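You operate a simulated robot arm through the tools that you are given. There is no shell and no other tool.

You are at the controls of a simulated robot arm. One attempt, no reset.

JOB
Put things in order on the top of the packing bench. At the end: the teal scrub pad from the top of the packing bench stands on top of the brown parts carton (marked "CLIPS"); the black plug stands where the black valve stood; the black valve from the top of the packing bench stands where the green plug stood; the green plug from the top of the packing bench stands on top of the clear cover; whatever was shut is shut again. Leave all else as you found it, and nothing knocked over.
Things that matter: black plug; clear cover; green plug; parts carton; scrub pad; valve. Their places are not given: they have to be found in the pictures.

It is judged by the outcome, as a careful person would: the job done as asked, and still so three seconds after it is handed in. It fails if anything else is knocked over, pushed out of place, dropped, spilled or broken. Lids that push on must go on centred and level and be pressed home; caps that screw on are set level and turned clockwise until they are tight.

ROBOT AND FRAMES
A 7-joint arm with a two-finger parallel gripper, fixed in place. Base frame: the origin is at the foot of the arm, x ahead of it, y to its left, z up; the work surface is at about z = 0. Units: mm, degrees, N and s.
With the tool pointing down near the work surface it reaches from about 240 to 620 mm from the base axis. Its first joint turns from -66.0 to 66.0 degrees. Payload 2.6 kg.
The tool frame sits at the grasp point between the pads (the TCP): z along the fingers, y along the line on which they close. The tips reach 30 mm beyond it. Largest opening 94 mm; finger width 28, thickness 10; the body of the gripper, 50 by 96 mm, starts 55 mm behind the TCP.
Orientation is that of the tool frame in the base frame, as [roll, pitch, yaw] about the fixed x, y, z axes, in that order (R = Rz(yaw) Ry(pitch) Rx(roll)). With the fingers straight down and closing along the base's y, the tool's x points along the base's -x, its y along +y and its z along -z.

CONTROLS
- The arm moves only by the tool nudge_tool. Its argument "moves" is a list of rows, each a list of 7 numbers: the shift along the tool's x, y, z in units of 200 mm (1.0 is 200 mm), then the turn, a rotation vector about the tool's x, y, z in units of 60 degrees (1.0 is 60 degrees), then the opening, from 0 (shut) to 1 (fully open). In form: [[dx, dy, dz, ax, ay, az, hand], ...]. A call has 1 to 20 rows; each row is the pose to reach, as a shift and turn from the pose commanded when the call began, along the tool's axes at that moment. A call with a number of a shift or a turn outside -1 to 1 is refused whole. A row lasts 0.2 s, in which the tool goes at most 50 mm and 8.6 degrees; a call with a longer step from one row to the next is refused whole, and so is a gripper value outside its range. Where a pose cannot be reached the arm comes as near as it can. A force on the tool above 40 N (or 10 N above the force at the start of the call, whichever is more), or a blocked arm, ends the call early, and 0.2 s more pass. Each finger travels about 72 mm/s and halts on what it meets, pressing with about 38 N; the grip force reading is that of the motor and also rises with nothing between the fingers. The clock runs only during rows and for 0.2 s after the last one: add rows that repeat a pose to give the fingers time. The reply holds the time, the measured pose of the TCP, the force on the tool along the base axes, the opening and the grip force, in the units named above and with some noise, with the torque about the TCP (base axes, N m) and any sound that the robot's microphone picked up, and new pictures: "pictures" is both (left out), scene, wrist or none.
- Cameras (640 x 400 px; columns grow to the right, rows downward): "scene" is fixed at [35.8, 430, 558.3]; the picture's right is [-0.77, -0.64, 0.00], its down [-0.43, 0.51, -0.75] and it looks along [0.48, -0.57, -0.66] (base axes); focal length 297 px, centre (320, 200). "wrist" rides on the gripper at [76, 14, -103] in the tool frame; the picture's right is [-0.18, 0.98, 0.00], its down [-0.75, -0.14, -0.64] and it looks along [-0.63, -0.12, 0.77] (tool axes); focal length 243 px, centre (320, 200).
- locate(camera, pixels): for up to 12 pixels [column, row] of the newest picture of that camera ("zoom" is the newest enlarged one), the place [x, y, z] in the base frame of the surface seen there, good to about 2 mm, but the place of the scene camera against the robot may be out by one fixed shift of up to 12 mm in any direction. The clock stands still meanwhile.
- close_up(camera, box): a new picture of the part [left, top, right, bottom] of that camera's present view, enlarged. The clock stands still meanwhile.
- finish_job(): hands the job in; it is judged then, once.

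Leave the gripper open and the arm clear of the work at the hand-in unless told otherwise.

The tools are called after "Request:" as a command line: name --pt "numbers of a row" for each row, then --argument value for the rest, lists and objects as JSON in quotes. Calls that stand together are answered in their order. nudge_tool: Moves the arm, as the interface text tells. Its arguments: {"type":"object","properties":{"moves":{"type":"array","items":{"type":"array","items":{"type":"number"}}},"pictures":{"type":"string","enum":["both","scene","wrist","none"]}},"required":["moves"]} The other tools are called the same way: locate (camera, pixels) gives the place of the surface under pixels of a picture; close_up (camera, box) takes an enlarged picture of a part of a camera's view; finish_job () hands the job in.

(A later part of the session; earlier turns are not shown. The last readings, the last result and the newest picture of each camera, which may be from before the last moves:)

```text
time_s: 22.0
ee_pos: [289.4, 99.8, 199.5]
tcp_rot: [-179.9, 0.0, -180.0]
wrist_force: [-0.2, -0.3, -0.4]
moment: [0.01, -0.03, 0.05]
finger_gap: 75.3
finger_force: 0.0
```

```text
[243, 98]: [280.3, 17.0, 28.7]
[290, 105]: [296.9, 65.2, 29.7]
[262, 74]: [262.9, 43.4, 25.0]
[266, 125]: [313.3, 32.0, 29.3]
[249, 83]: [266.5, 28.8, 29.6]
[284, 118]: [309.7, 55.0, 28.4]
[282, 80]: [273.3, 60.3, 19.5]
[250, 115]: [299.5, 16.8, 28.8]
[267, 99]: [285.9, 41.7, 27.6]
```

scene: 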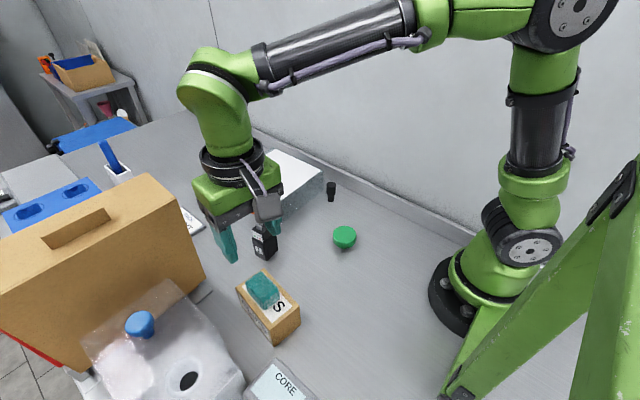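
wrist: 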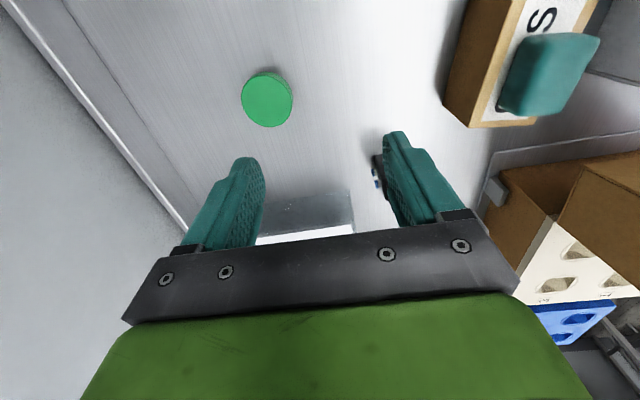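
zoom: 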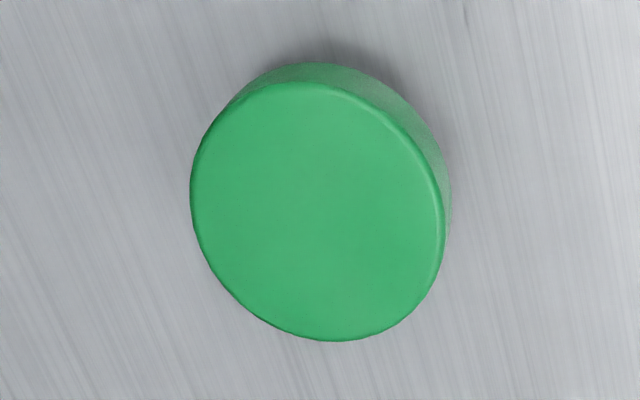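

Centre confirmed at (288.3,41.5). I'll move above it and descend to TCP z=34 with the hand at 75 mm, then close.

Request:
nudge_tool --pt "0.002 -0.15 0 0 0 0 0.8" --pt "0.0025 -0.3005 0.1 0 0 0 0.8" --pt "0.0025 -0.3005 0.3 0 0 0 0.8" --pt "0.0025 -0.3005 0.5 0 0 0 0.8" --pt "0.0025 -0.3005 0.65 0 0 0 0.8" --pt "0.0025 -0.3005 0.77 0 0 0 0.8" --pt "0.0025 -0.3005 0.8315 0 0 0 0.8" --pt "0.0025 -0.3005 0.8315 0 0 0 0.8" --pt "0.0025 -0.3005 0.8315 0 0 0 0.6" --pt "0.0025 -0.3005 0.8315 0 0 0 0.0" --pt "0.0025 -0.3005 0.8315 0 0 0 0.0" --pt "0.0025 -0.3005 0.8315 0 0 0 0.0"

```text
time_s: 24.6
ee_pos: [291.0, 40.0, 33.8]
tcp_rot: [180.0, 0.0, 179.9]
wrist_force: [0.2, -0.5, -0.1]
moment: [0.0, 0.03, 0.01]
finger_gap: 54.2
finger_force: 37.8
```

scene: 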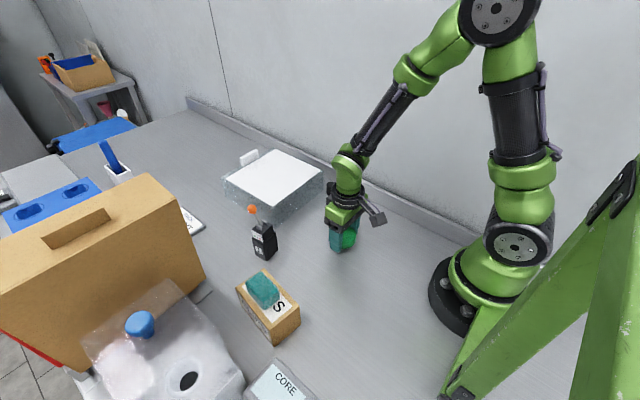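
wrist: 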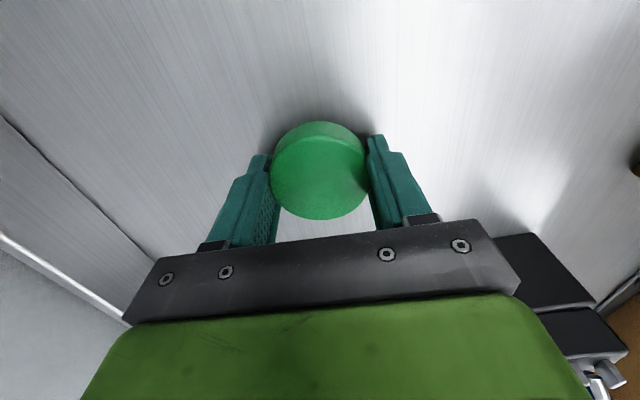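

Gripped at 54 mm. I'll lift to z≈180 and move toward the cover in +x.

Request:
nudge_tool --pt "0 0 -0.05 0 0 0 0" --pt "0 0 -0.2 0 0 0 0" --pt "0 0 -0.4 0 0 0 0" --pt "0 0 -0.6 0 0 0 0" --pt "0 0 -0.8 0 0 0 0" --pt "-0.2 -0.025 -0.8 0 0 0 0" --pt "-0.4 -0.05 -0.8 0 0 0 0" --pt "-0.55 -0.08 -0.8 0 0 0 0" --pt "-0.7 -0.1 -0.8 0 0 0 0" --pt "-0.7 -0.1 -0.8 0 0 0 0"

```text
time_s: 26.8
ee_pos: [428.4, 22.5, 194.0]
tcp_rot: [179.9, 0.0, 180.0]
wrist_force: [-0.3, -0.3, 0.0]
moment: [0.0, 0.02, -0.01]
finger_gap: 54.3
finger_force: 38.2
```

scene: 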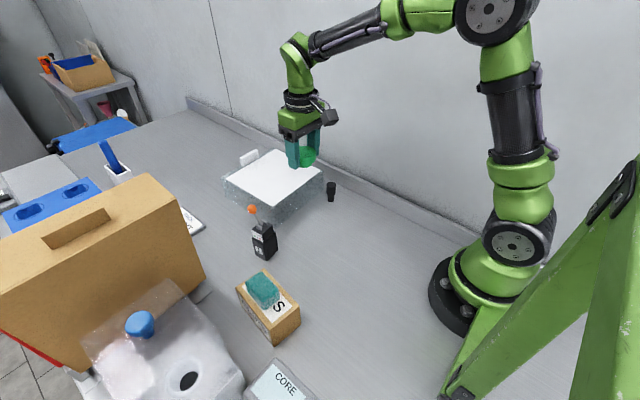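
wrist: 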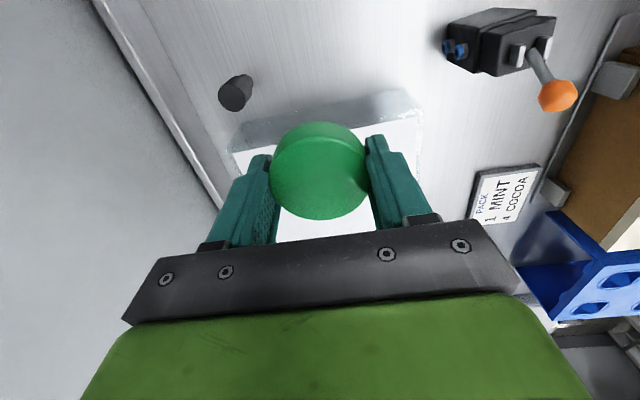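

I'll measure the cover's near edge, white panel and black plug from here.

Request:
locate --camera "wrist" --pixels '[[236, 154], [418, 122], [250, 152], [400, 125], [410, 170], [395, 140], [300, 225], [350, 225], [243, 100], [230, 95], [252, 95], [240, 82]]'

Request:
close_up --camera "wrist" --box '[210, 60, 440, 220]'

```text
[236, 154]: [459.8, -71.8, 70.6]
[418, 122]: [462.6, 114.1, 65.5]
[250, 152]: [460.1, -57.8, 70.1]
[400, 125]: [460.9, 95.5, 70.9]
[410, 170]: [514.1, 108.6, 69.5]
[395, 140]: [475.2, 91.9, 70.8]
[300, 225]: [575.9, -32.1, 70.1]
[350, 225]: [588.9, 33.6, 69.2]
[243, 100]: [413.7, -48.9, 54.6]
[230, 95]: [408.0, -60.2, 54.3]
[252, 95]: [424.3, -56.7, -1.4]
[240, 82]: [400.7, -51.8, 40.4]
```

```text
2.50 times, centred on (325, 140) of wrist
```

zoom: 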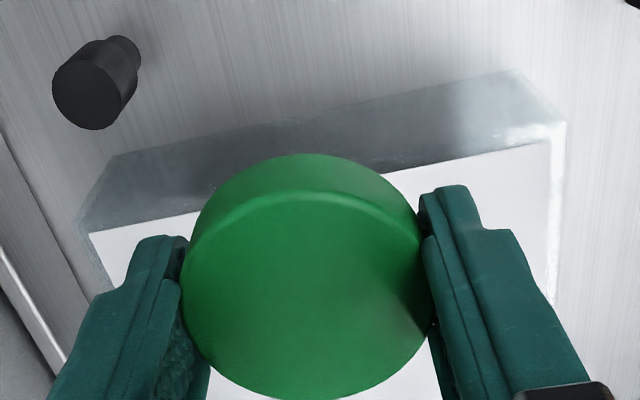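

The cover top is at z≈70, with the panel spanning x 460–626 and y −72…112. I'll move above its centre (540,20) and down to TCP z=118, with the plug bottom at about 84.

Request:
nudge_tool --pt "-0.14 -0.002 0 0 0 0 0" --pt "-0.28 -0.004 0 0 0 0 0" --pt "-0.42 -0.006 0 0 0 0 0" --pt "-0.5585 -0.0075 0 0 0 0 0" --pt "-0.5585 -0.0075 0.15 0 0 0 0" --pt "-0.5585 -0.0075 0.28 0 0 0 0" --pt "-0.5585 -0.0075 0.38 0 0 0 0" --pt "-0.5585 -0.0075 0.38 0 0 0 0"

```text
time_s: 28.6
ee_pos: [540.6, 20.6, 116.0]
tcp_rot: [179.9, 0.0, 179.9]
wrist_force: [-0.1, 0.2, 0.1]
moment: [-0.02, -0.02, 0.0]
finger_gap: 54.0
finger_force: 37.5
```

scene: 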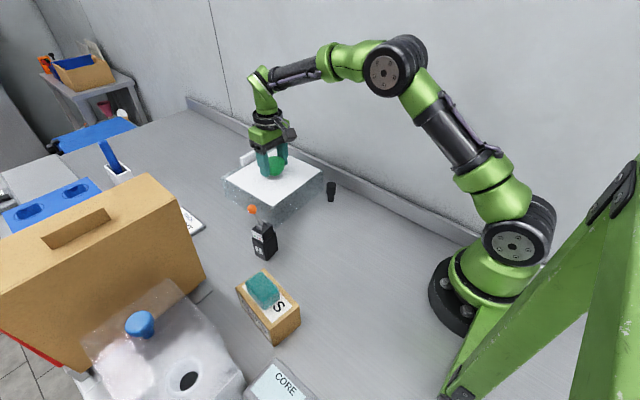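
wrist: 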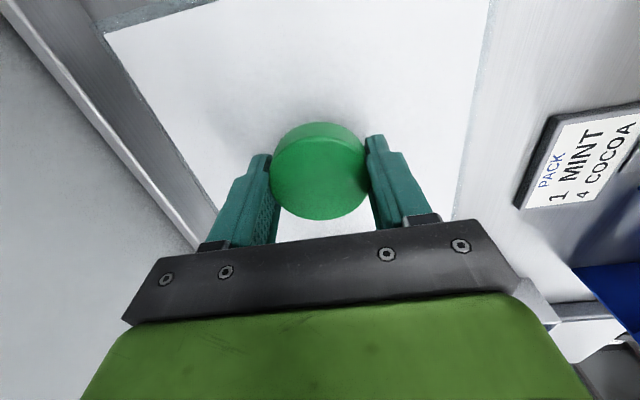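

I'm centred over the panel. I'll lower to about z=107 and check the force.

Request:
nudge_tool --pt "0 0 0.02 0 0 0 0" --pt "0 0 0.04 0 0 0 0" --pt "0 0 0.05 0 0 0 0" --pt "0 0 0.055 0 0 0 0" --pt "0 0 0.055 0 0 0 0" --pictures "none"

```text
time_s: 29.8
ee_pos: [540.1, 20.4, 106.0]
tcp_rot: [180.0, 0.0, 179.9]
wrist_force: [-0.2, 0.5, 0.4]
moment: [0.02, -0.01, 0.01]
finger_gap: 54.1
finger_force: 37.5
```

No contact yet. I'll go another 1.5 mm, slowly.

Request:
nudge_tool --pt "0 0 0.004 0 0 0 0" --pt "0 0 0.0075 0 0 0 0" --pt "0 0 0.0075 0 0 0 0" --pictures "none"

```text
time_s: 30.6
ee_pos: [540.8, 19.9, 104.2]
tcp_rot: [-180.0, 0.0, 179.9]
wrist_force: [0.1, -0.1, 0.4]
moment: [-0.01, 0.0, 0.02]
finger_gap: 53.8
finger_force: 37.8
```

Request:
nudge_tool --pt "0 0 0.003 0 0 0 0" --pt "0 0 0.005 0 0 0 0" --pt "0 0 0.005 0 0 0 0" --pictures "none"

```text
time_s: 31.4
ee_pos: [539.3, 19.4, 105.3]
tcp_rot: [-180.0, 0.1, 179.9]
wrist_force: [-0.8, -0.1, -0.8]
moment: [0.01, -0.02, -0.03]
finger_gap: 54.2
finger_force: 37.8
```

I'm at commanded z≈104.5 with still no contact. I'll keep creeping.

Request:
nudge_tool --pt "0 0 0.0025 0 0 0 0" --pt "0 0 0.004 0 0 0 0" --pt "0 0 0.004 0 0 0 0" --pictures "wrist"

```text
time_s: 32.2
ee_pos: [540.5, 19.2, 103.7]
tcp_rot: [180.0, 0.0, 179.9]
wrist_force: [-0.3, -0.3, -0.6]
moment: [0.0, 0.02, 0.0]
finger_gap: 54.1
finger_force: 38.5
```

wrist: 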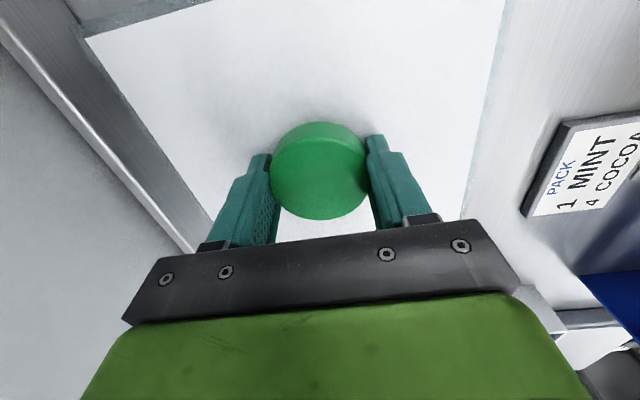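

Request:
nudge_tool --pt "0 0 0.0025 0 0 0 0" --pt "0 0 0.004 0 0 0 0" --pt "0 0 0.004 0 0 0 0" --pictures "none"

```text
time_s: 33.0
ee_pos: [540.8, 19.4, 103.5]
tcp_rot: [180.0, 0.1, 179.9]
wrist_force: [-1.6, -0.5, 5.5]
moment: [-0.03, 0.11, 0.02]
finger_gap: 54.1
finger_force: 38.0
```

Contact: 5.5 N at z≈103. I'll open gently to 75 mm and rise straight up.

Request:
nudge_tool --pt "0 0 0 0 0 0 0.58" --pt "0 0 0 0 0 0 0.64" --pt "0 0 0 0 0 0 0.72" --pt "0 0 0 0 0 0 0.8" --pt "0 0 0 0 0 0 0.8" --pt "0 0 -0.05 0 0 0 0.8" --pt "0 0 -0.15 0 0 0 0.8" --pt "0 0 -0.3 0 0 0 0.8" --pt "0 0 -0.5 0 0 0 0.8" --pt "0 0 -0.5 0 0 0 0.8"

```text
time_s: 35.2
ee_pos: [540.6, 21.3, 202.9]
tcp_rot: [180.0, 0.0, 180.0]
wrist_force: [0.5, 0.0, 0.9]
moment: [-0.01, 0.03, 0.0]
finger_gap: 75.1
finger_force: 0.1
```

scene: 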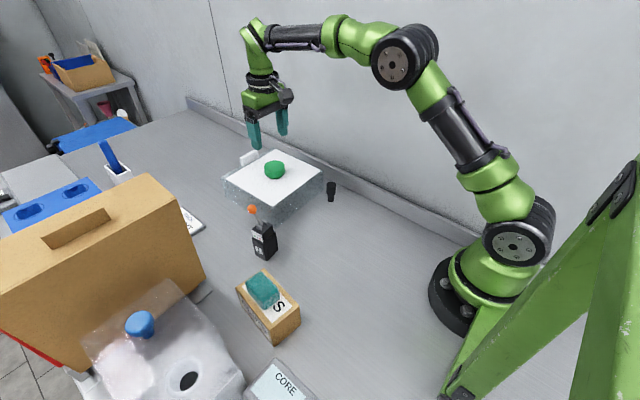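
wrist: 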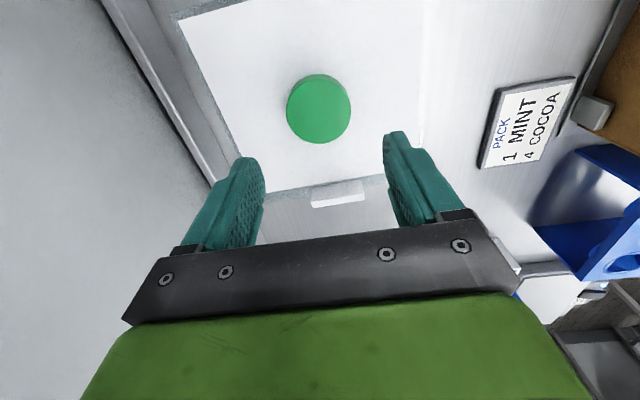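

The green plug stands on the cover. Next is the valve: I'll rise and move to about (440,165,260), turning 7° to match it, to look almost straight down on it.

Request:
nudge_tool --pt "0 0 -0.15 0 0 0 0.8" --pt "0.1 0.15 -0.285 0 0 -0.03 0.8" --pt "0.2 0.3 -0.285 0 0 -0.06 0.8" --pt "0.3 0.45 -0.285 0 0 -0.09 0.8" --pt "0.4 0.6 -0.285 0 0 -0.117 0.8" --pt "0.5 0.725 -0.285 0 0 -0.117 0.8" --pt "0.5 0.725 -0.285 0 0 -0.117 0.8"

```text
time_s: 36.8
ee_pos: [440.5, 165.2, 259.4]
tcp_rot: [180.0, 0.1, -173.1]
wrist_force: [-1.2, -0.5, 0.0]
moment: [-0.02, 0.0, 0.02]
finger_gap: 75.0
finger_force: 0.1
```

scene: 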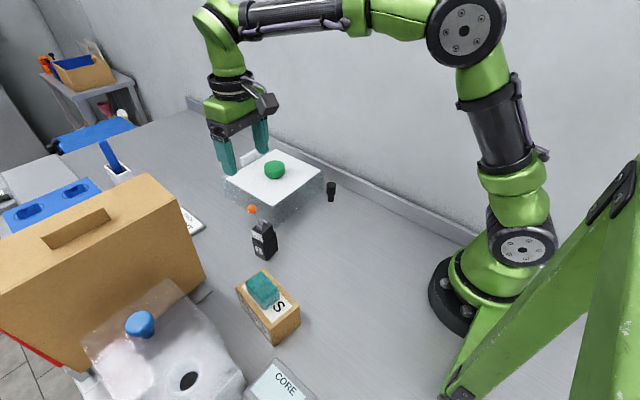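
wrist: 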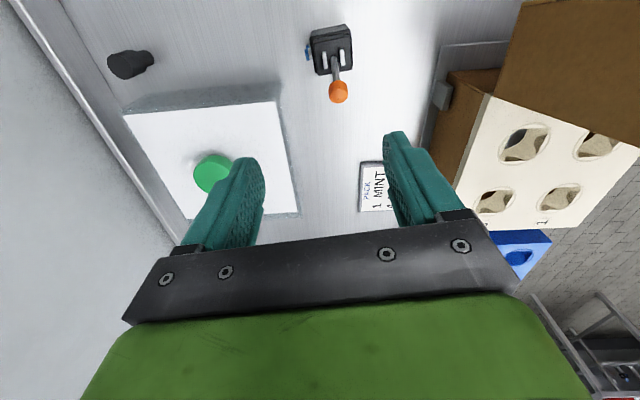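

Request:
close_up --camera "wrist" --box '[284, 10, 384, 110]'

```text
4.00 times, centred on (334, 60) of wrist
```

zoom: 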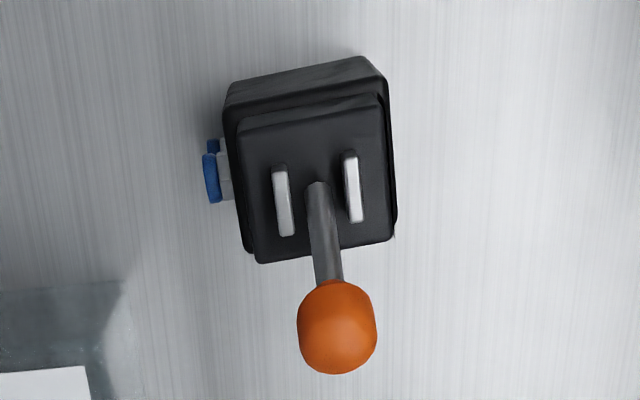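

I have a clear top view. I'll locate the upper block corners, lower body edges, lever and ball.

Request:
locate --camera "zoom" --pixels '[[246, 140], [370, 118], [388, 232], [262, 256], [316, 185], [250, 200], [382, 175], [320, 125], [300, 245], [385, 110], [230, 115], [340, 330]]'

Request:
locate --camera "zoom" --pixels '[[340, 300], [340, 320], [340, 345], [320, 330], [360, 330], [340, 365], [232, 90], [360, 62], [245, 80], [350, 72], [212, 170], [340, 287]]'

```text
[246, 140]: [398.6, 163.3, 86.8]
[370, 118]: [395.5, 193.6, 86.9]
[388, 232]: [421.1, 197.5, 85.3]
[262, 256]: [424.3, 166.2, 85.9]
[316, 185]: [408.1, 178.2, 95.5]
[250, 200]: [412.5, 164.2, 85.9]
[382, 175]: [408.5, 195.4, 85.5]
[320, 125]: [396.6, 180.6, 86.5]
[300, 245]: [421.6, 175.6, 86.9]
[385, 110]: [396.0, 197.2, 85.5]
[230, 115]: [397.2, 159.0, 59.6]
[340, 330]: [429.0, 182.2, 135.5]
```

```text
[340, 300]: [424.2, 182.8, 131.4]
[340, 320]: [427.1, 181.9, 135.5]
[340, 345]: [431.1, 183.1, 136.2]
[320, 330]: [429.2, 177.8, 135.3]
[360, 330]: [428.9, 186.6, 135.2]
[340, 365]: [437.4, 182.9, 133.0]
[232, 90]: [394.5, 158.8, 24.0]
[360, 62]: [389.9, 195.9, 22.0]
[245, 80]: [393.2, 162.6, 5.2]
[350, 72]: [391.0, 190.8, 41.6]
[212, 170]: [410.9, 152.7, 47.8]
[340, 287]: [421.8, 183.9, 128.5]
```

Ball top is z≈137. The upper block is centred at (409.5,180.2) with top z≈87, and the footprint centre is about (408,179), rotated about 6°. I'll go above the block to TCP z=175 and verify alignment.

Request:
nudge_tool --pt "0.07 0.047 0 0 0 0.0167 0.8" --pt "0.1446 0.0943 0 0 0 0.0167 0.8" --pt "0.1446 0.0943 0.14 0 0 0.0167 0.8" --pt "0.1446 0.0943 0.28 0 0 0.0167 0.8" --pt "0.1446 0.0943 0.4245 0 0 0.0167 0.8" --pt "0.1446 0.0943 0.4245 0 0 0.0167 0.8"

```text
time_s: 38.2
ee_pos: [408.8, 182.5, 176.3]
tcp_rot: [-179.9, 0.0, -174.1]
wrist_force: [0.0, -0.8, 0.8]
moment: [-0.04, 0.0, 0.01]
finger_gap: 75.4
finger_force: 0.0
```

scene: 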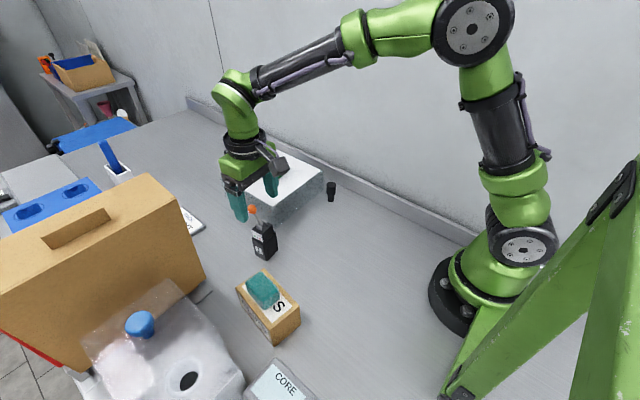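
wrist: 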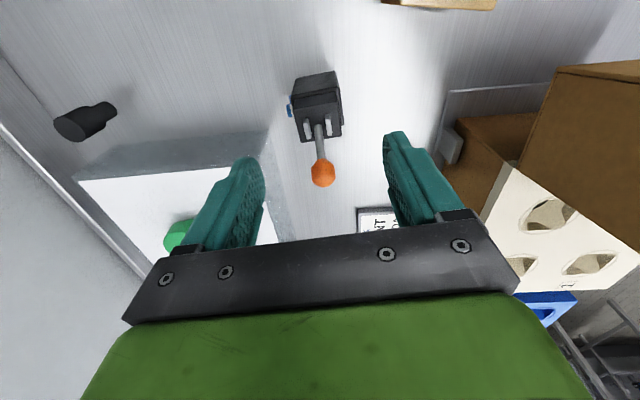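

The ball at (322,173) sits between the fingers at (250,…) and (395,…). I'll verify the block position once more from here.

Request:
close_up --camera "wrist" --box '[270, 60, 390, 200]'

Request:
locate --camera "wrist" --pixels '[[298, 125], [340, 115], [303, 140], [342, 133], [320, 130], [294, 85], [335, 75], [322, 165], [322, 180], [312, 173], [332, 173]]'

```text
2.86 times, centred on (330, 130) of wrist
```

zoom: 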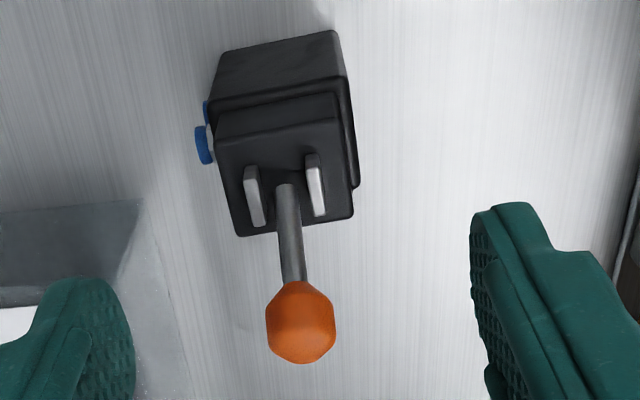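

```text
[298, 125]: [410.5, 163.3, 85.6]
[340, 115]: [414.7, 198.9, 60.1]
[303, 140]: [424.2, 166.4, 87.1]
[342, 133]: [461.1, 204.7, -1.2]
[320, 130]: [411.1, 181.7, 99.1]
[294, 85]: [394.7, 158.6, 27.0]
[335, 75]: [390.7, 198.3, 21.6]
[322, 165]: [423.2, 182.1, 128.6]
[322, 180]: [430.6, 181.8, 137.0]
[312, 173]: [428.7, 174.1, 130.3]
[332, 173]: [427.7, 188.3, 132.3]
```

Everything is consistent. I'll descend 82 mm to TCP z=93, with tips at z≈63 just above the body step and the gripper body at z≈148, above the ball.

Request:
nudge_tool --pt "0 0 0.1 0 0 0 0.8" --pt "0 0 0.2 0 0 0 0.8" --pt "0 0 0.3 0 0 0 0.8" --pt "0 0 0.36 0 0 0 0.8" --pt "0 0 0.41 0 0 0 0.8" --pt "0 0 0.41 0 0 0 0.8"

```text
time_s: 39.6
ee_pos: [408.5, 179.2, 94.1]
tcp_rot: [180.0, 0.1, -174.1]
wrist_force: [-0.5, 0.8, -0.5]
moment: [0.02, 0.01, -0.01]
finger_gap: 75.4
finger_force: 0.0
```

scene: 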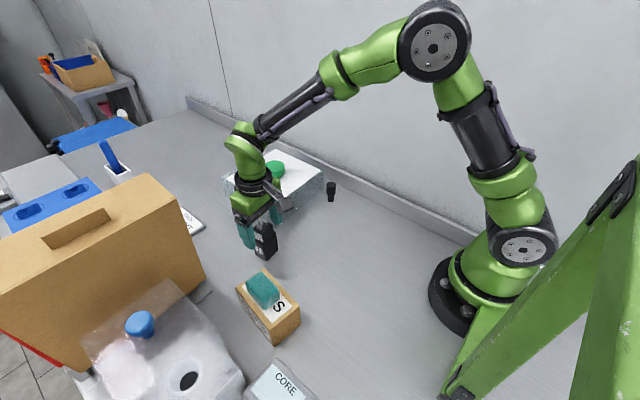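
wrist: 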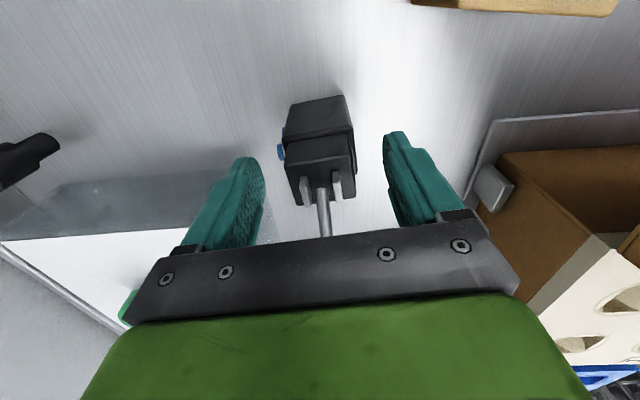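

No contact, and the block is centred between the fingers. I'll close the hand now.

Request:
nudge_tool --pt "0 0 0 0 0 0 0.6" --pt "0 0 0 0 0 0 0.45" --pt "0 0 0 0 0 0 0.2" --pt "0 0 0 0 0 0 0" --pt "0 0 0 0 0 0 0"

```text
time_s: 40.8
ee_pos: [409.3, 180.0, 92.9]
tcp_rot: [180.0, 0.0, -174.0]
wrist_force: [0.0, 0.5, 0.2]
moment: [0.0, 0.0, 0.0]
finger_gap: 35.2
finger_force: 37.9
```

scene: 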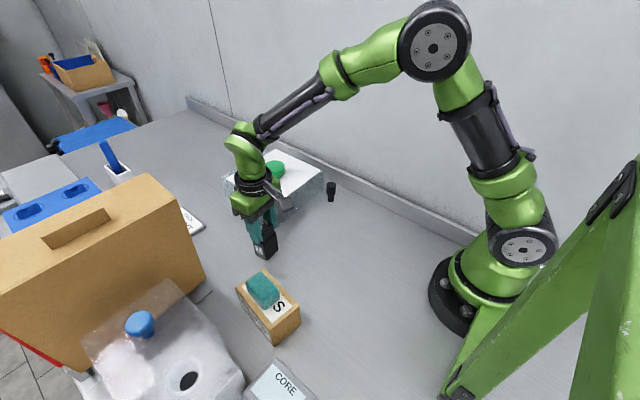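
wrist: 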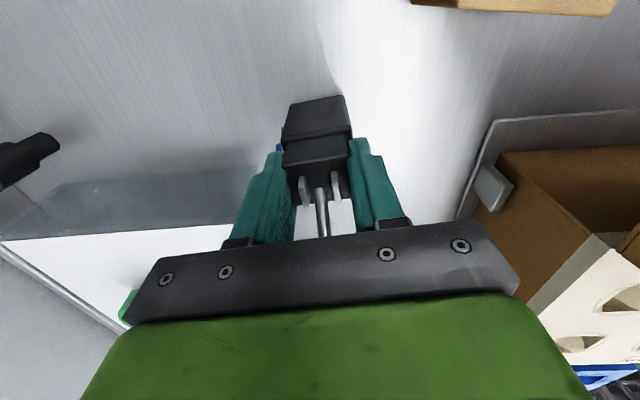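

Gripped at 35 mm. I'll lift 90 mm, then carry the valve toward the green plug's old place (TCP target 289,43).

Request:
nudge_tool --pt "0 0 -0.03 0 0 0 0" --pt "0 0 -0.12 0 0 0 0" --pt "0 0 -0.25 0 0 0 0" --pt "0 0 -0.38 0 0 0 0" --pt "0 0 -0.45 0 0 0 0" --pt "0 0 -0.45 0 0 0 0"

```text
time_s: 42.2
ee_pos: [409.2, 179.5, 184.1]
tcp_rot: [180.0, 0.1, -174.0]
wrist_force: [-0.2, 0.2, -1.0]
moment: [-0.03, 0.03, 0.02]
finger_gap: 35.4
finger_force: 38.1
```

scene: 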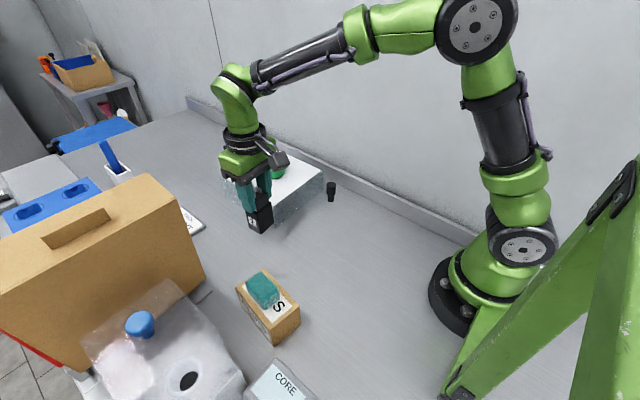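
wrist: 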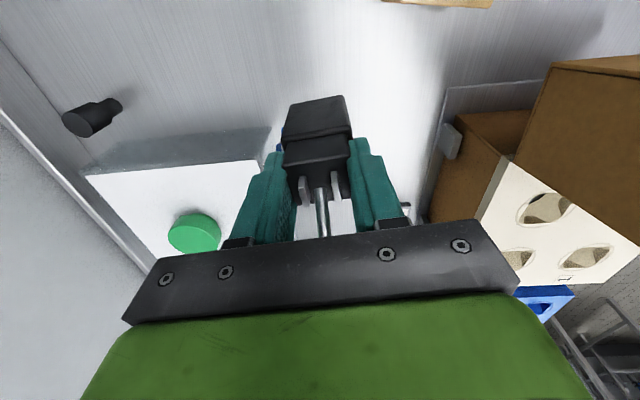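

The valve is held upright and steady. I'll carry it across at this height.

Request:
nudge_tool --pt "0.11 -0.103 0 0 0 0 0" --pt "0.22 -0.207 0 0 0 0 0" --pt "0.334 -0.31 0 0 0 0 0" --pt "0.445 -0.414 0 0 0 0 0" --pt "0.557 -0.518 0 0 0 0 0" --pt "0.668 -0.621 0 0 0 0 0" --pt "0.668 -0.621 0.15 0 0 0 0" --pt "0.668 -0.621 0.3 0 0 0 0" --pt "0.668 -0.621 0.39 0 0 0 0" --pt "0.668 -0.621 0.39 0 0 0 0"

```text
time_s: 44.4
ee_pos: [289.5, 43.3, 105.3]
tcp_rot: [179.9, 0.0, -174.0]
wrist_force: [-0.8, 0.7, -1.6]
moment: [0.01, -0.03, -0.02]
finger_gap: 35.1
finger_force: 37.8
```

scene: 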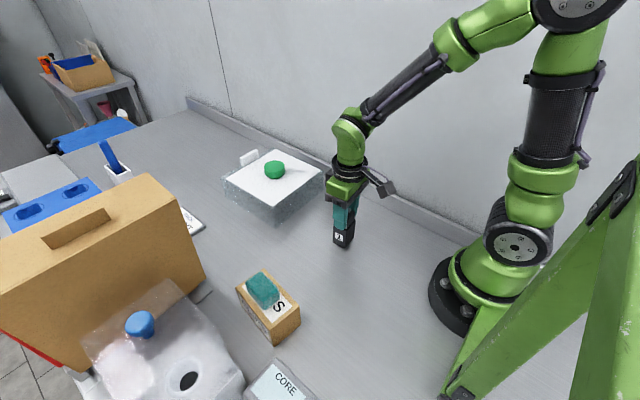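
wrist: 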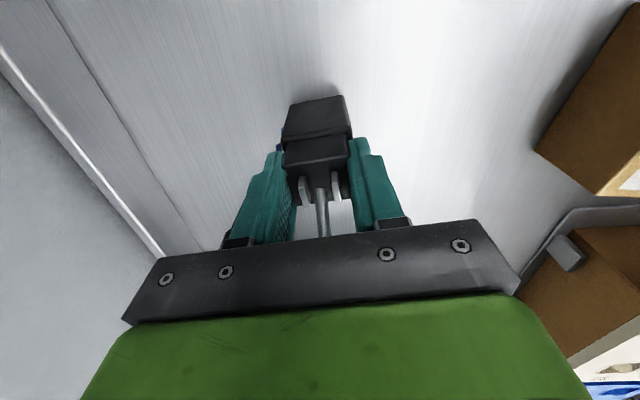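

I'm over the spot with the valve about 12 mm above the bench. I'll lower 10 mm, then creep.

Request:
nudge_tool --pt "0 0 0.02 0 0 0 0" --pt "0 0 0.04 0 0 0 0" --pt "0 0 0.05 0 0 0 0" --pt "0 0 0.054 0 0 0 0" --pt "0 0 0.054 0 0 0 0" --pictures "none"

```text
time_s: 45.6
ee_pos: [289.8, 43.2, 93.0]
tcp_rot: [-179.9, 0.0, -174.1]
wrist_force: [-1.6, 0.2, 7.6]
moment: [-0.05, 0.23, -0.01]
finger_gap: 35.3
finger_force: 38.0
```

Contact: 7.6 N at z≈94. I'll press about half a millimetre more to seat the base flat, then open gently.

Request:
nudge_tool --pt "0 0 0.002 0 0 0 0" --pt "0 0 0.003 0 0 0 0" --pt "0 0 0.003 0 0 0 0" --pictures "none"

```text
time_s: 46.4
ee_pos: [290.1, 43.5, 91.8]
tcp_rot: [180.0, 0.0, -174.1]
wrist_force: [-6.0, -2.1, 15.3]
moment: [-0.13, 0.41, 0.01]
finger_gap: 35.3
finger_force: 37.5
```

The valve is seated. I'll open gradually to 75 mm and then rise straight up, with the lever staying between the fingers.

Request:
nudge_tool --pt "0 0 -0.002 0 0 0 0.38" --pt "0 0 -0.002 0 0 0 0.42" --pt "0 0 -0.002 0 0 0 0.5" --pt "0 0 -0.002 0 0 0 0.65" --pt "0 0 -0.002 0 0 0 0.8" --pt "0 0 -0.002 0 0 0 0.8" --pt "0 0 -0.05 0 0 0 0.8" --pt "0 0 -0.15 0 0 0 0.8" --pt "0 0 -0.3 0 0 0 0.8" --pt "0 0 -0.5 0 0 0 0.8" --pt "0 0 -0.7 0 0 0 0.8" --pt "0 0 -0.7 0 0 0 0.8"

```text
time_s: 49.0
ee_pos: [288.9, 42.5, 234.5]
tcp_rot: [180.0, 0.0, -174.2]
wrist_force: [0.3, -0.3, -0.9]
moment: [0.02, -0.01, -0.03]
finger_gap: 75.2
finger_force: 0.1
```

scene: 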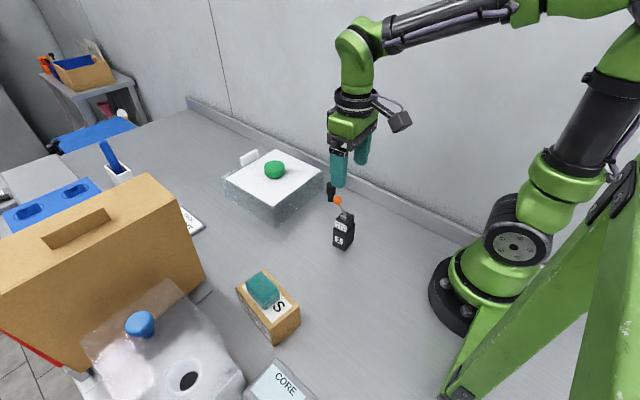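
wrist: 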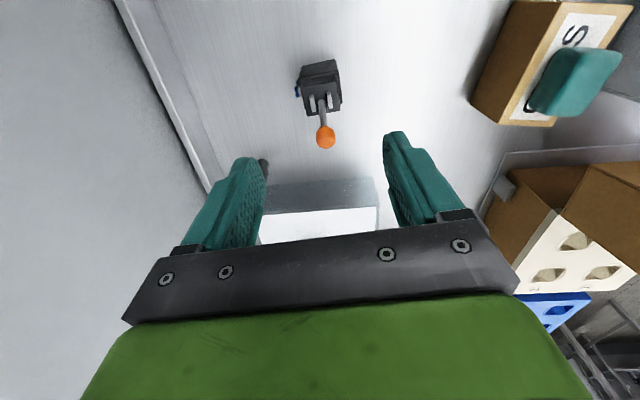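

The valve stands upright. I'll verify its position.

Request:
close_up --camera "wrist" --box '[270, 40, 380, 160]'

Request:
close_up --camera "scene" --box '[300, 160, 400, 260]'

```text
3.33 times, centred on (325, 100) of wrist
```

zoom: 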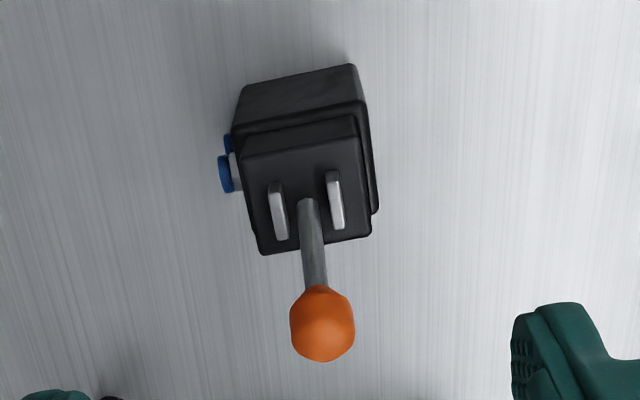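

```text
4.00 times, centred on (350, 210) of scene
```

zoom: 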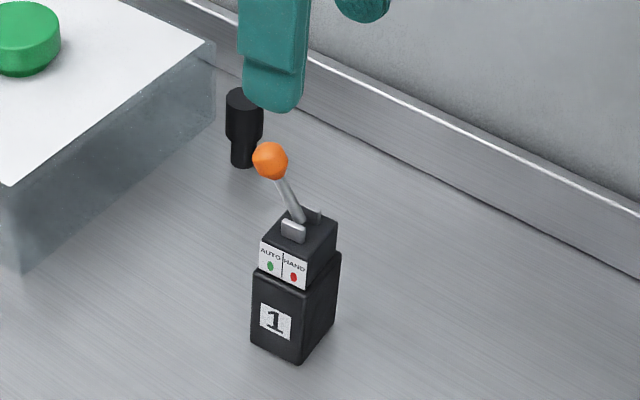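

Request:
locate --camera "wrist" --pixels '[[303, 88], [335, 82], [338, 108], [309, 114], [302, 67], [332, 60], [326, 136], [262, 165], [265, 175]]'

```text
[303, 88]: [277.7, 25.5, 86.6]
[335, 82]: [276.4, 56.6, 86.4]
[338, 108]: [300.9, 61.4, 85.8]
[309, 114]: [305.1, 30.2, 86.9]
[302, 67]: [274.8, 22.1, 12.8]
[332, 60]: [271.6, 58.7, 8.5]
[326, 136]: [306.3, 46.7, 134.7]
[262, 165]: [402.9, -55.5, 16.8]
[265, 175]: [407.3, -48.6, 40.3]
```

The valve is at (about 288,42), right where the green plug stood. Next is the black plug near (408,−59). I'll move to about (439,−60,213) with yaw 180 to look down on it.

Request:
nudge_tool --pt "-0.115 -0.098 0 0 0 0.017 0.7" --pt "-0.23 -0.196 0 0 0 0.034 0.6" --pt "-0.346 -0.295 0.02 0 0 0.05 0.6" --pt "-0.46 -0.393 0.05 0 0 0.067 0.6" --pt "-0.577 -0.49 0.08 0 0 0.084 0.6" --pt "-0.692 -0.59 0.1 0 0 0.1 0.6" --pt "-0.692 -0.59 0.1 0 0 0.1 0.6"

```text
time_s: 50.6
ee_pos: [439.7, -60.3, 212.6]
tcp_rot: [179.9, 0.0, 179.8]
wrist_force: [-0.2, -0.7, -0.1]
moment: [-0.01, 0.01, -0.02]
finger_gap: 56.3
finger_force: 0.0
```

scene: 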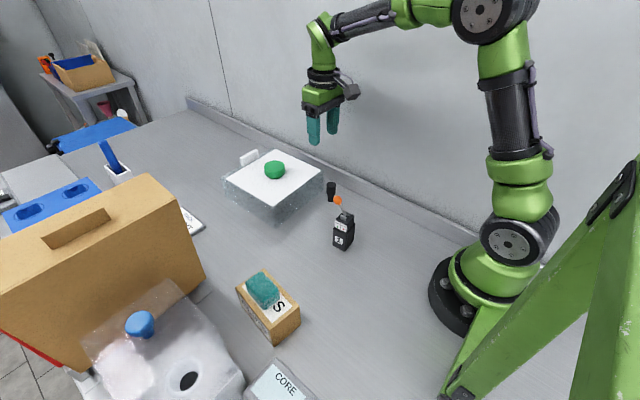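
wrist: 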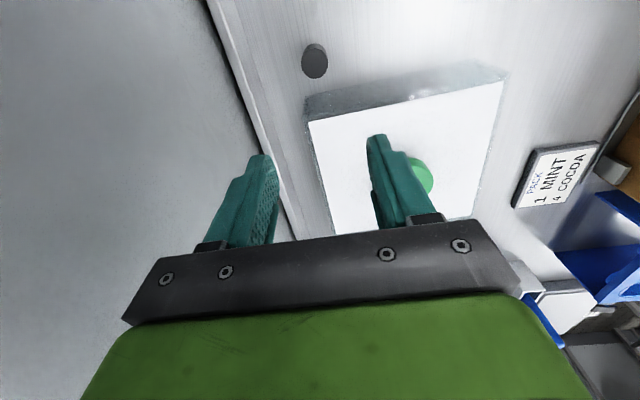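

Request:
close_up --camera "wrist" --box '[274, 20, 354, 100]'

Request:
locate --camera "wrist" --pixels '[[314, 63], [304, 63], [325, 63], [314, 52], [314, 75], [307, 56], [321, 70], [307, 70], [321, 55]]'

```text
5.00 times, centred on (314, 60) of wrist
```

zoom: 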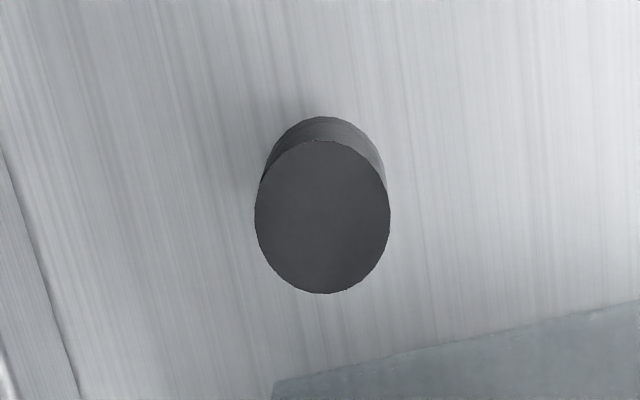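

```text
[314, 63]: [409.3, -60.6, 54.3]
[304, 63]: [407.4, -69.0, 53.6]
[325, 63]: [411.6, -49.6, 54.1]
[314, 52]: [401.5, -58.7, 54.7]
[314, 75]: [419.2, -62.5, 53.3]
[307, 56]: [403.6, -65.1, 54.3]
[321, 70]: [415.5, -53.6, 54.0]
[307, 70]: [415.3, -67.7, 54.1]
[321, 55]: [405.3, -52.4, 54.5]
```

The plug's top circle is centred at (409.8,−60.2), z≈54, diameter about 25. I'll go over it and descend to TCP z=46 with the hand at 56 mm.

Request:
nudge_tool --pt "0.146 0 0 0 0 0 0.6" --pt "0.146 0 0.2 0 0 0 0.6" --pt "0.146 0 0.4 0 0 0 0.6" --pt "0.146 0 0.58 0 0 0 0.6" --pt "0.146 0 0.58 0 0 0 0.6" --pictures "both"

```text
time_s: 51.8
ee_pos: [407.9, -60.7, 97.6]
tcp_rot: [-180.0, 0.0, 179.8]
wrist_force: [-1.0, -0.6, 0.3]
moment: [0.02, 0.01, -0.01]
finger_gap: 56.5
finger_force: 0.1
```

scene: 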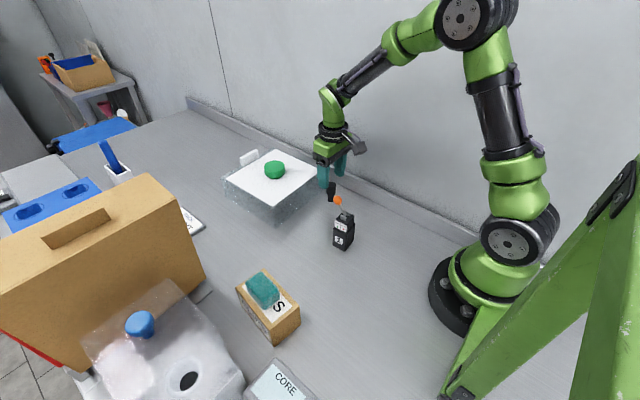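
wrist: 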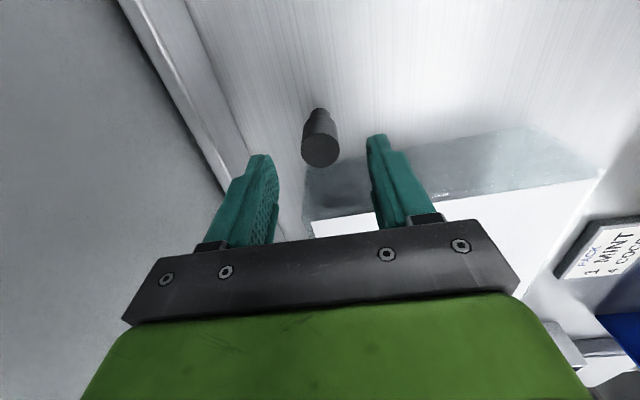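

The plug at (320,148) is centred between the fingers. I'll descend to TCP z=46 and close.

Request:
nudge_tool --pt "0 0 0.08 0 0 0 0.6" --pt "0 0 0.16 0 0 0 0.6" --pt "0 0 0.22 0 0 0 0.6" --pt "0 0 0.258 0 0 0 0.6" --pt "0 0 0.258 0 0 0 0.6" --pt "0 0 0.258 0 0 0 0.4" --pt "0 0 0.258 0 0 0 0.3" --pt "0 0 0.258 0 0 0 0.0" --pt "0 0 0.258 0 0 0 0.0" --pt "0 0 0.258 0 0 0 0.0"

```text
time_s: 54.0
ee_pos: [410.3, -60.1, 45.5]
tcp_rot: [180.0, -0.1, -179.9]
wrist_force: [0.6, 0.3, 0.5]
moment: [0.0, 0.0, 0.01]
finger_gap: 24.5
finger_force: 38.2
```

scene: 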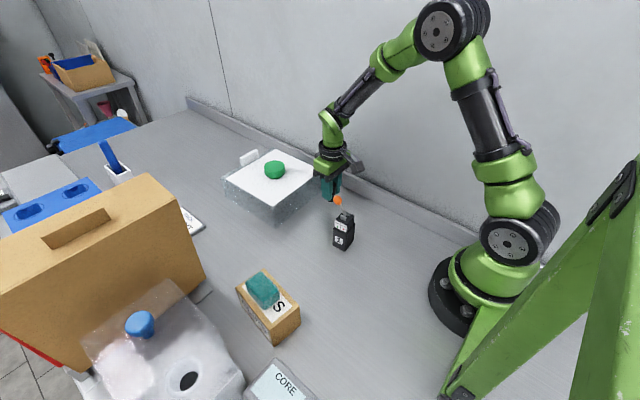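
wrist: 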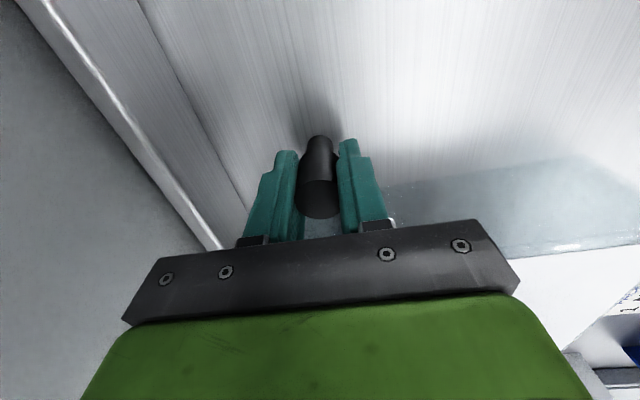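

Gripped at 24.5 mm. I'll lift to z=200 and start moving toward the valve's old place at (408,179).

Request:
nudge_tool --pt "0 0 -0.05 0 0 0 0" --pt "0 0 -0.2 0 0 0 0" --pt "0 0 -0.4 0 0 0 0" --pt "0 0 -0.6 0 0 0 0" --pt "0 0 -0.77 0 0 0 0" --pt "0 0.2 -0.77 0 0 0 0" --pt "0 0.4 -0.77 0 0 0 0" --pt "0 0.6 -0.77 0 0 0 0" --pt "0.004 0.8 -0.77 0 0 0 0" --pt "0.008 0.95 -0.77 0 0 0 0" --pt "0.008 0.95 -0.77 0 0 0 0"

```text
time_s: 56.4
ee_pos: [410.4, 129.7, 200.4]
tcp_rot: [180.0, 0.1, 179.9]
wrist_force: [-0.5, 0.3, -0.9]
moment: [0.0, -0.02, -0.03]
finger_gap: 24.5
finger_force: 38.1
```

scene: 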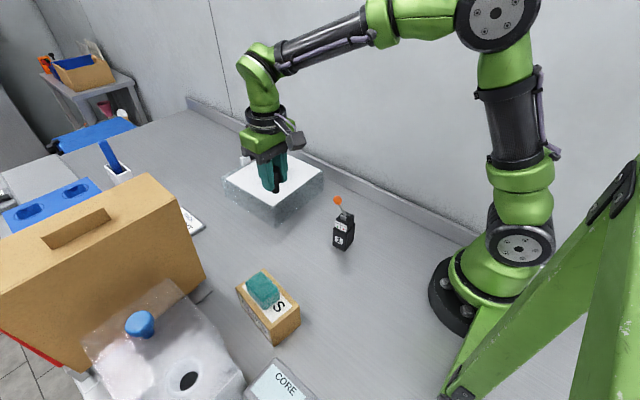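
wrist: 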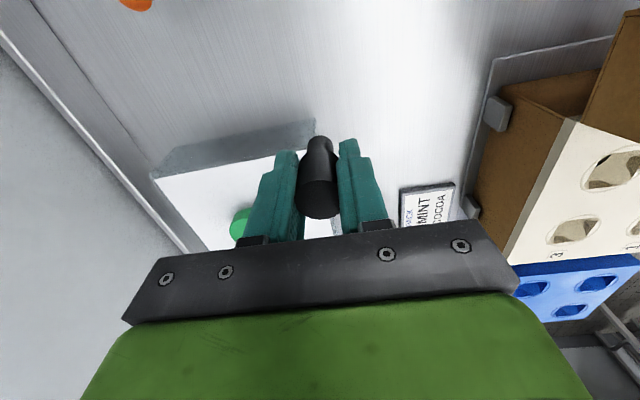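

The plug is held well. I'll go on to (408,179), then down to TCP z=50, about 4 mm above the bench.

Request:
nudge_tool --pt "0 0.125 0 0 0 0 0" --pt "0 0.246 0 0 0 0 0" --pt "0 0.246 0.2 0 0 0 0" --pt "0 0.246 0.4 0 0 0 0" --pt "0 0.246 0.55 0 0 0 0" --pt "0 0.246 0.67 0 0 0 0" --pt "0 0.246 0.75 0 0 0 0" --pt "0 0.246 0.75 0 0 0 0"

```text
time_s: 58.2
ee_pos: [409.1, 180.4, 49.8]
tcp_rot: [-180.0, 0.0, 179.9]
wrist_force: [0.1, -0.9, 0.1]
moment: [0.0, -0.03, 0.0]
finger_gap: 24.3
finger_force: 37.9
```

scene: 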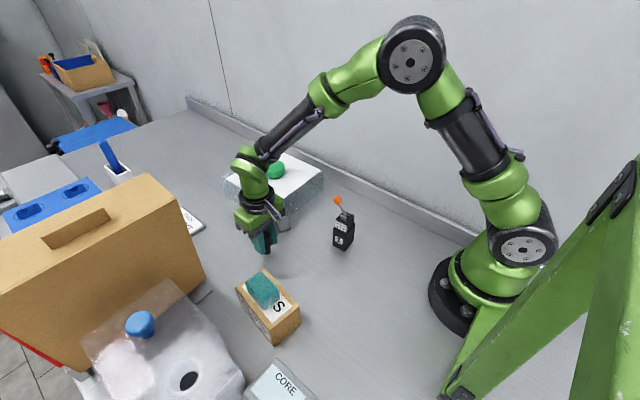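
wrist: 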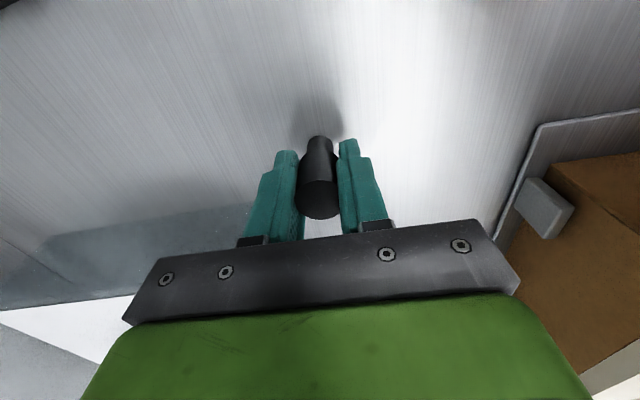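

I'm about 4 mm above the bench. I'll creep down 3 mm and read the force.

Request:
nudge_tool --pt "0 0 0.008 0 0 0 0" --pt "0 0 0.015 0 0 0 0" --pt "0 0 0.015 0 0 0 0" --pictures "none"

```text
time_s: 59.0
ee_pos: [407.0, 179.1, 47.4]
tcp_rot: [180.0, 0.0, 179.9]
wrist_force: [-0.2, 0.0, 0.1]
moment: [0.02, -0.03, 0.02]
finger_gap: 24.4
finger_force: 38.0
```

Request:
nudge_tool --pt "0 0 0.003 0 0 0 0" --pt "0 0 0.005 0 0 0 0" --pt "0 0 0.005 0 0 0 0" --pictures "none"

```text
time_s: 59.8
ee_pos: [407.9, 178.0, 46.3]
tcp_rot: [-180.0, 0.0, -179.9]
wrist_force: [-1.5, -0.1, 5.9]
moment: [0.04, 0.07, 0.02]
finger_gap: 24.8
finger_force: 37.9
```

Contact: 5.9 N at z≈46, matching the pick height. I'll open gently and rise straight up.

Request:
nudge_tool --pt "0 0 0 0 0 0 0.28" --pt "0 0 0 0 0 0 0.34" --pt "0 0 0 0 0 0 0.45" --pt "0 0 0 0 0 0 0.6" --pt "0 0 0 0 0 0 0.6" --pt "0 0 -0.05 0 0 0 0.6" --pt "0 0 -0.15 0 0 0 0.6" --pt "0 0 -0.3 0 0 0 0.6" --pt "0 0 -0.5 0 0 0 0.6" --pt "0 0 -0.7 0 0 0 0.6" --pt "0 0 -0.9 0 0 0 0.6" --pt "0 0 -0.9 0 0 0 0.6"

```text
time_s: 62.4
ee_pos: [408.2, 179.3, 227.3]
tcp_rot: [180.0, 0.0, -180.0]
wrist_force: [1.0, 1.3, 0.1]
moment: [0.01, -0.01, 0.01]
finger_gap: 56.3
finger_force: 0.1
```

scene: 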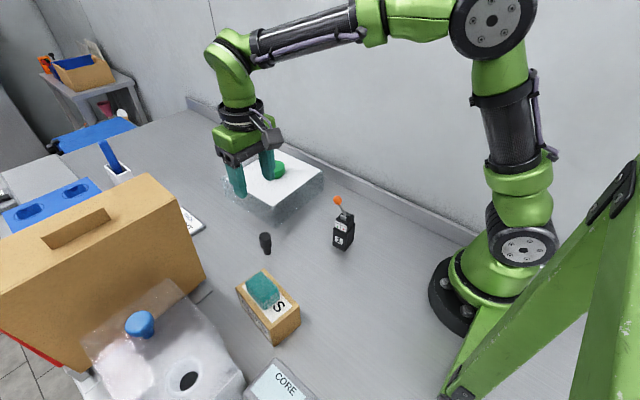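
wrist: 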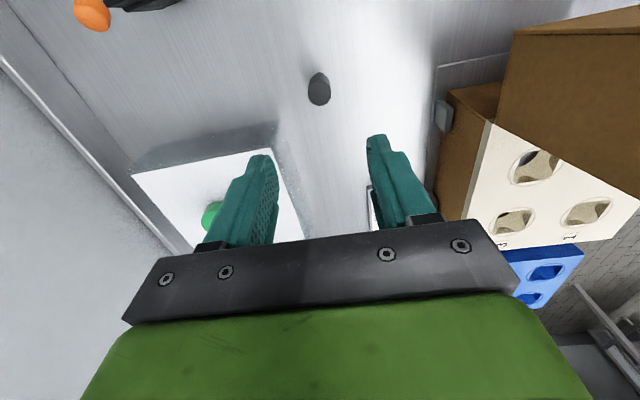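

The black plug stands upright where the valve was. I'll confirm its place, then move the arm clear to the start area with the gripper open.

Request:
locate --camera "wrist" --pixels '[[319, 92], [310, 92], [328, 92], [319, 82], [319, 102]]'

Request:
nudge_tool --pt "0 0 -0.15 0 0 0 0.7" --pt "0 -0.2 -0.37 0 0 0 0.8" --pt "-0.03 -0.4 -0.37 0 0 0 0.9" --pt "-0.06 -0.6 -0.37 0 0 0 1" --pt "-0.09 -0.79 -0.37 0 0 0 1" --pt "-0.09 -0.79 -0.37 0 0 0 1"

```text
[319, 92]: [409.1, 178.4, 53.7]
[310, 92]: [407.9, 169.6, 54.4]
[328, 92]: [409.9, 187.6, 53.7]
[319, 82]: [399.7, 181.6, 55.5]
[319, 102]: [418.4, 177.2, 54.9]
```

```text
refused: row 2 steps farther than a row can; nothing moved
```

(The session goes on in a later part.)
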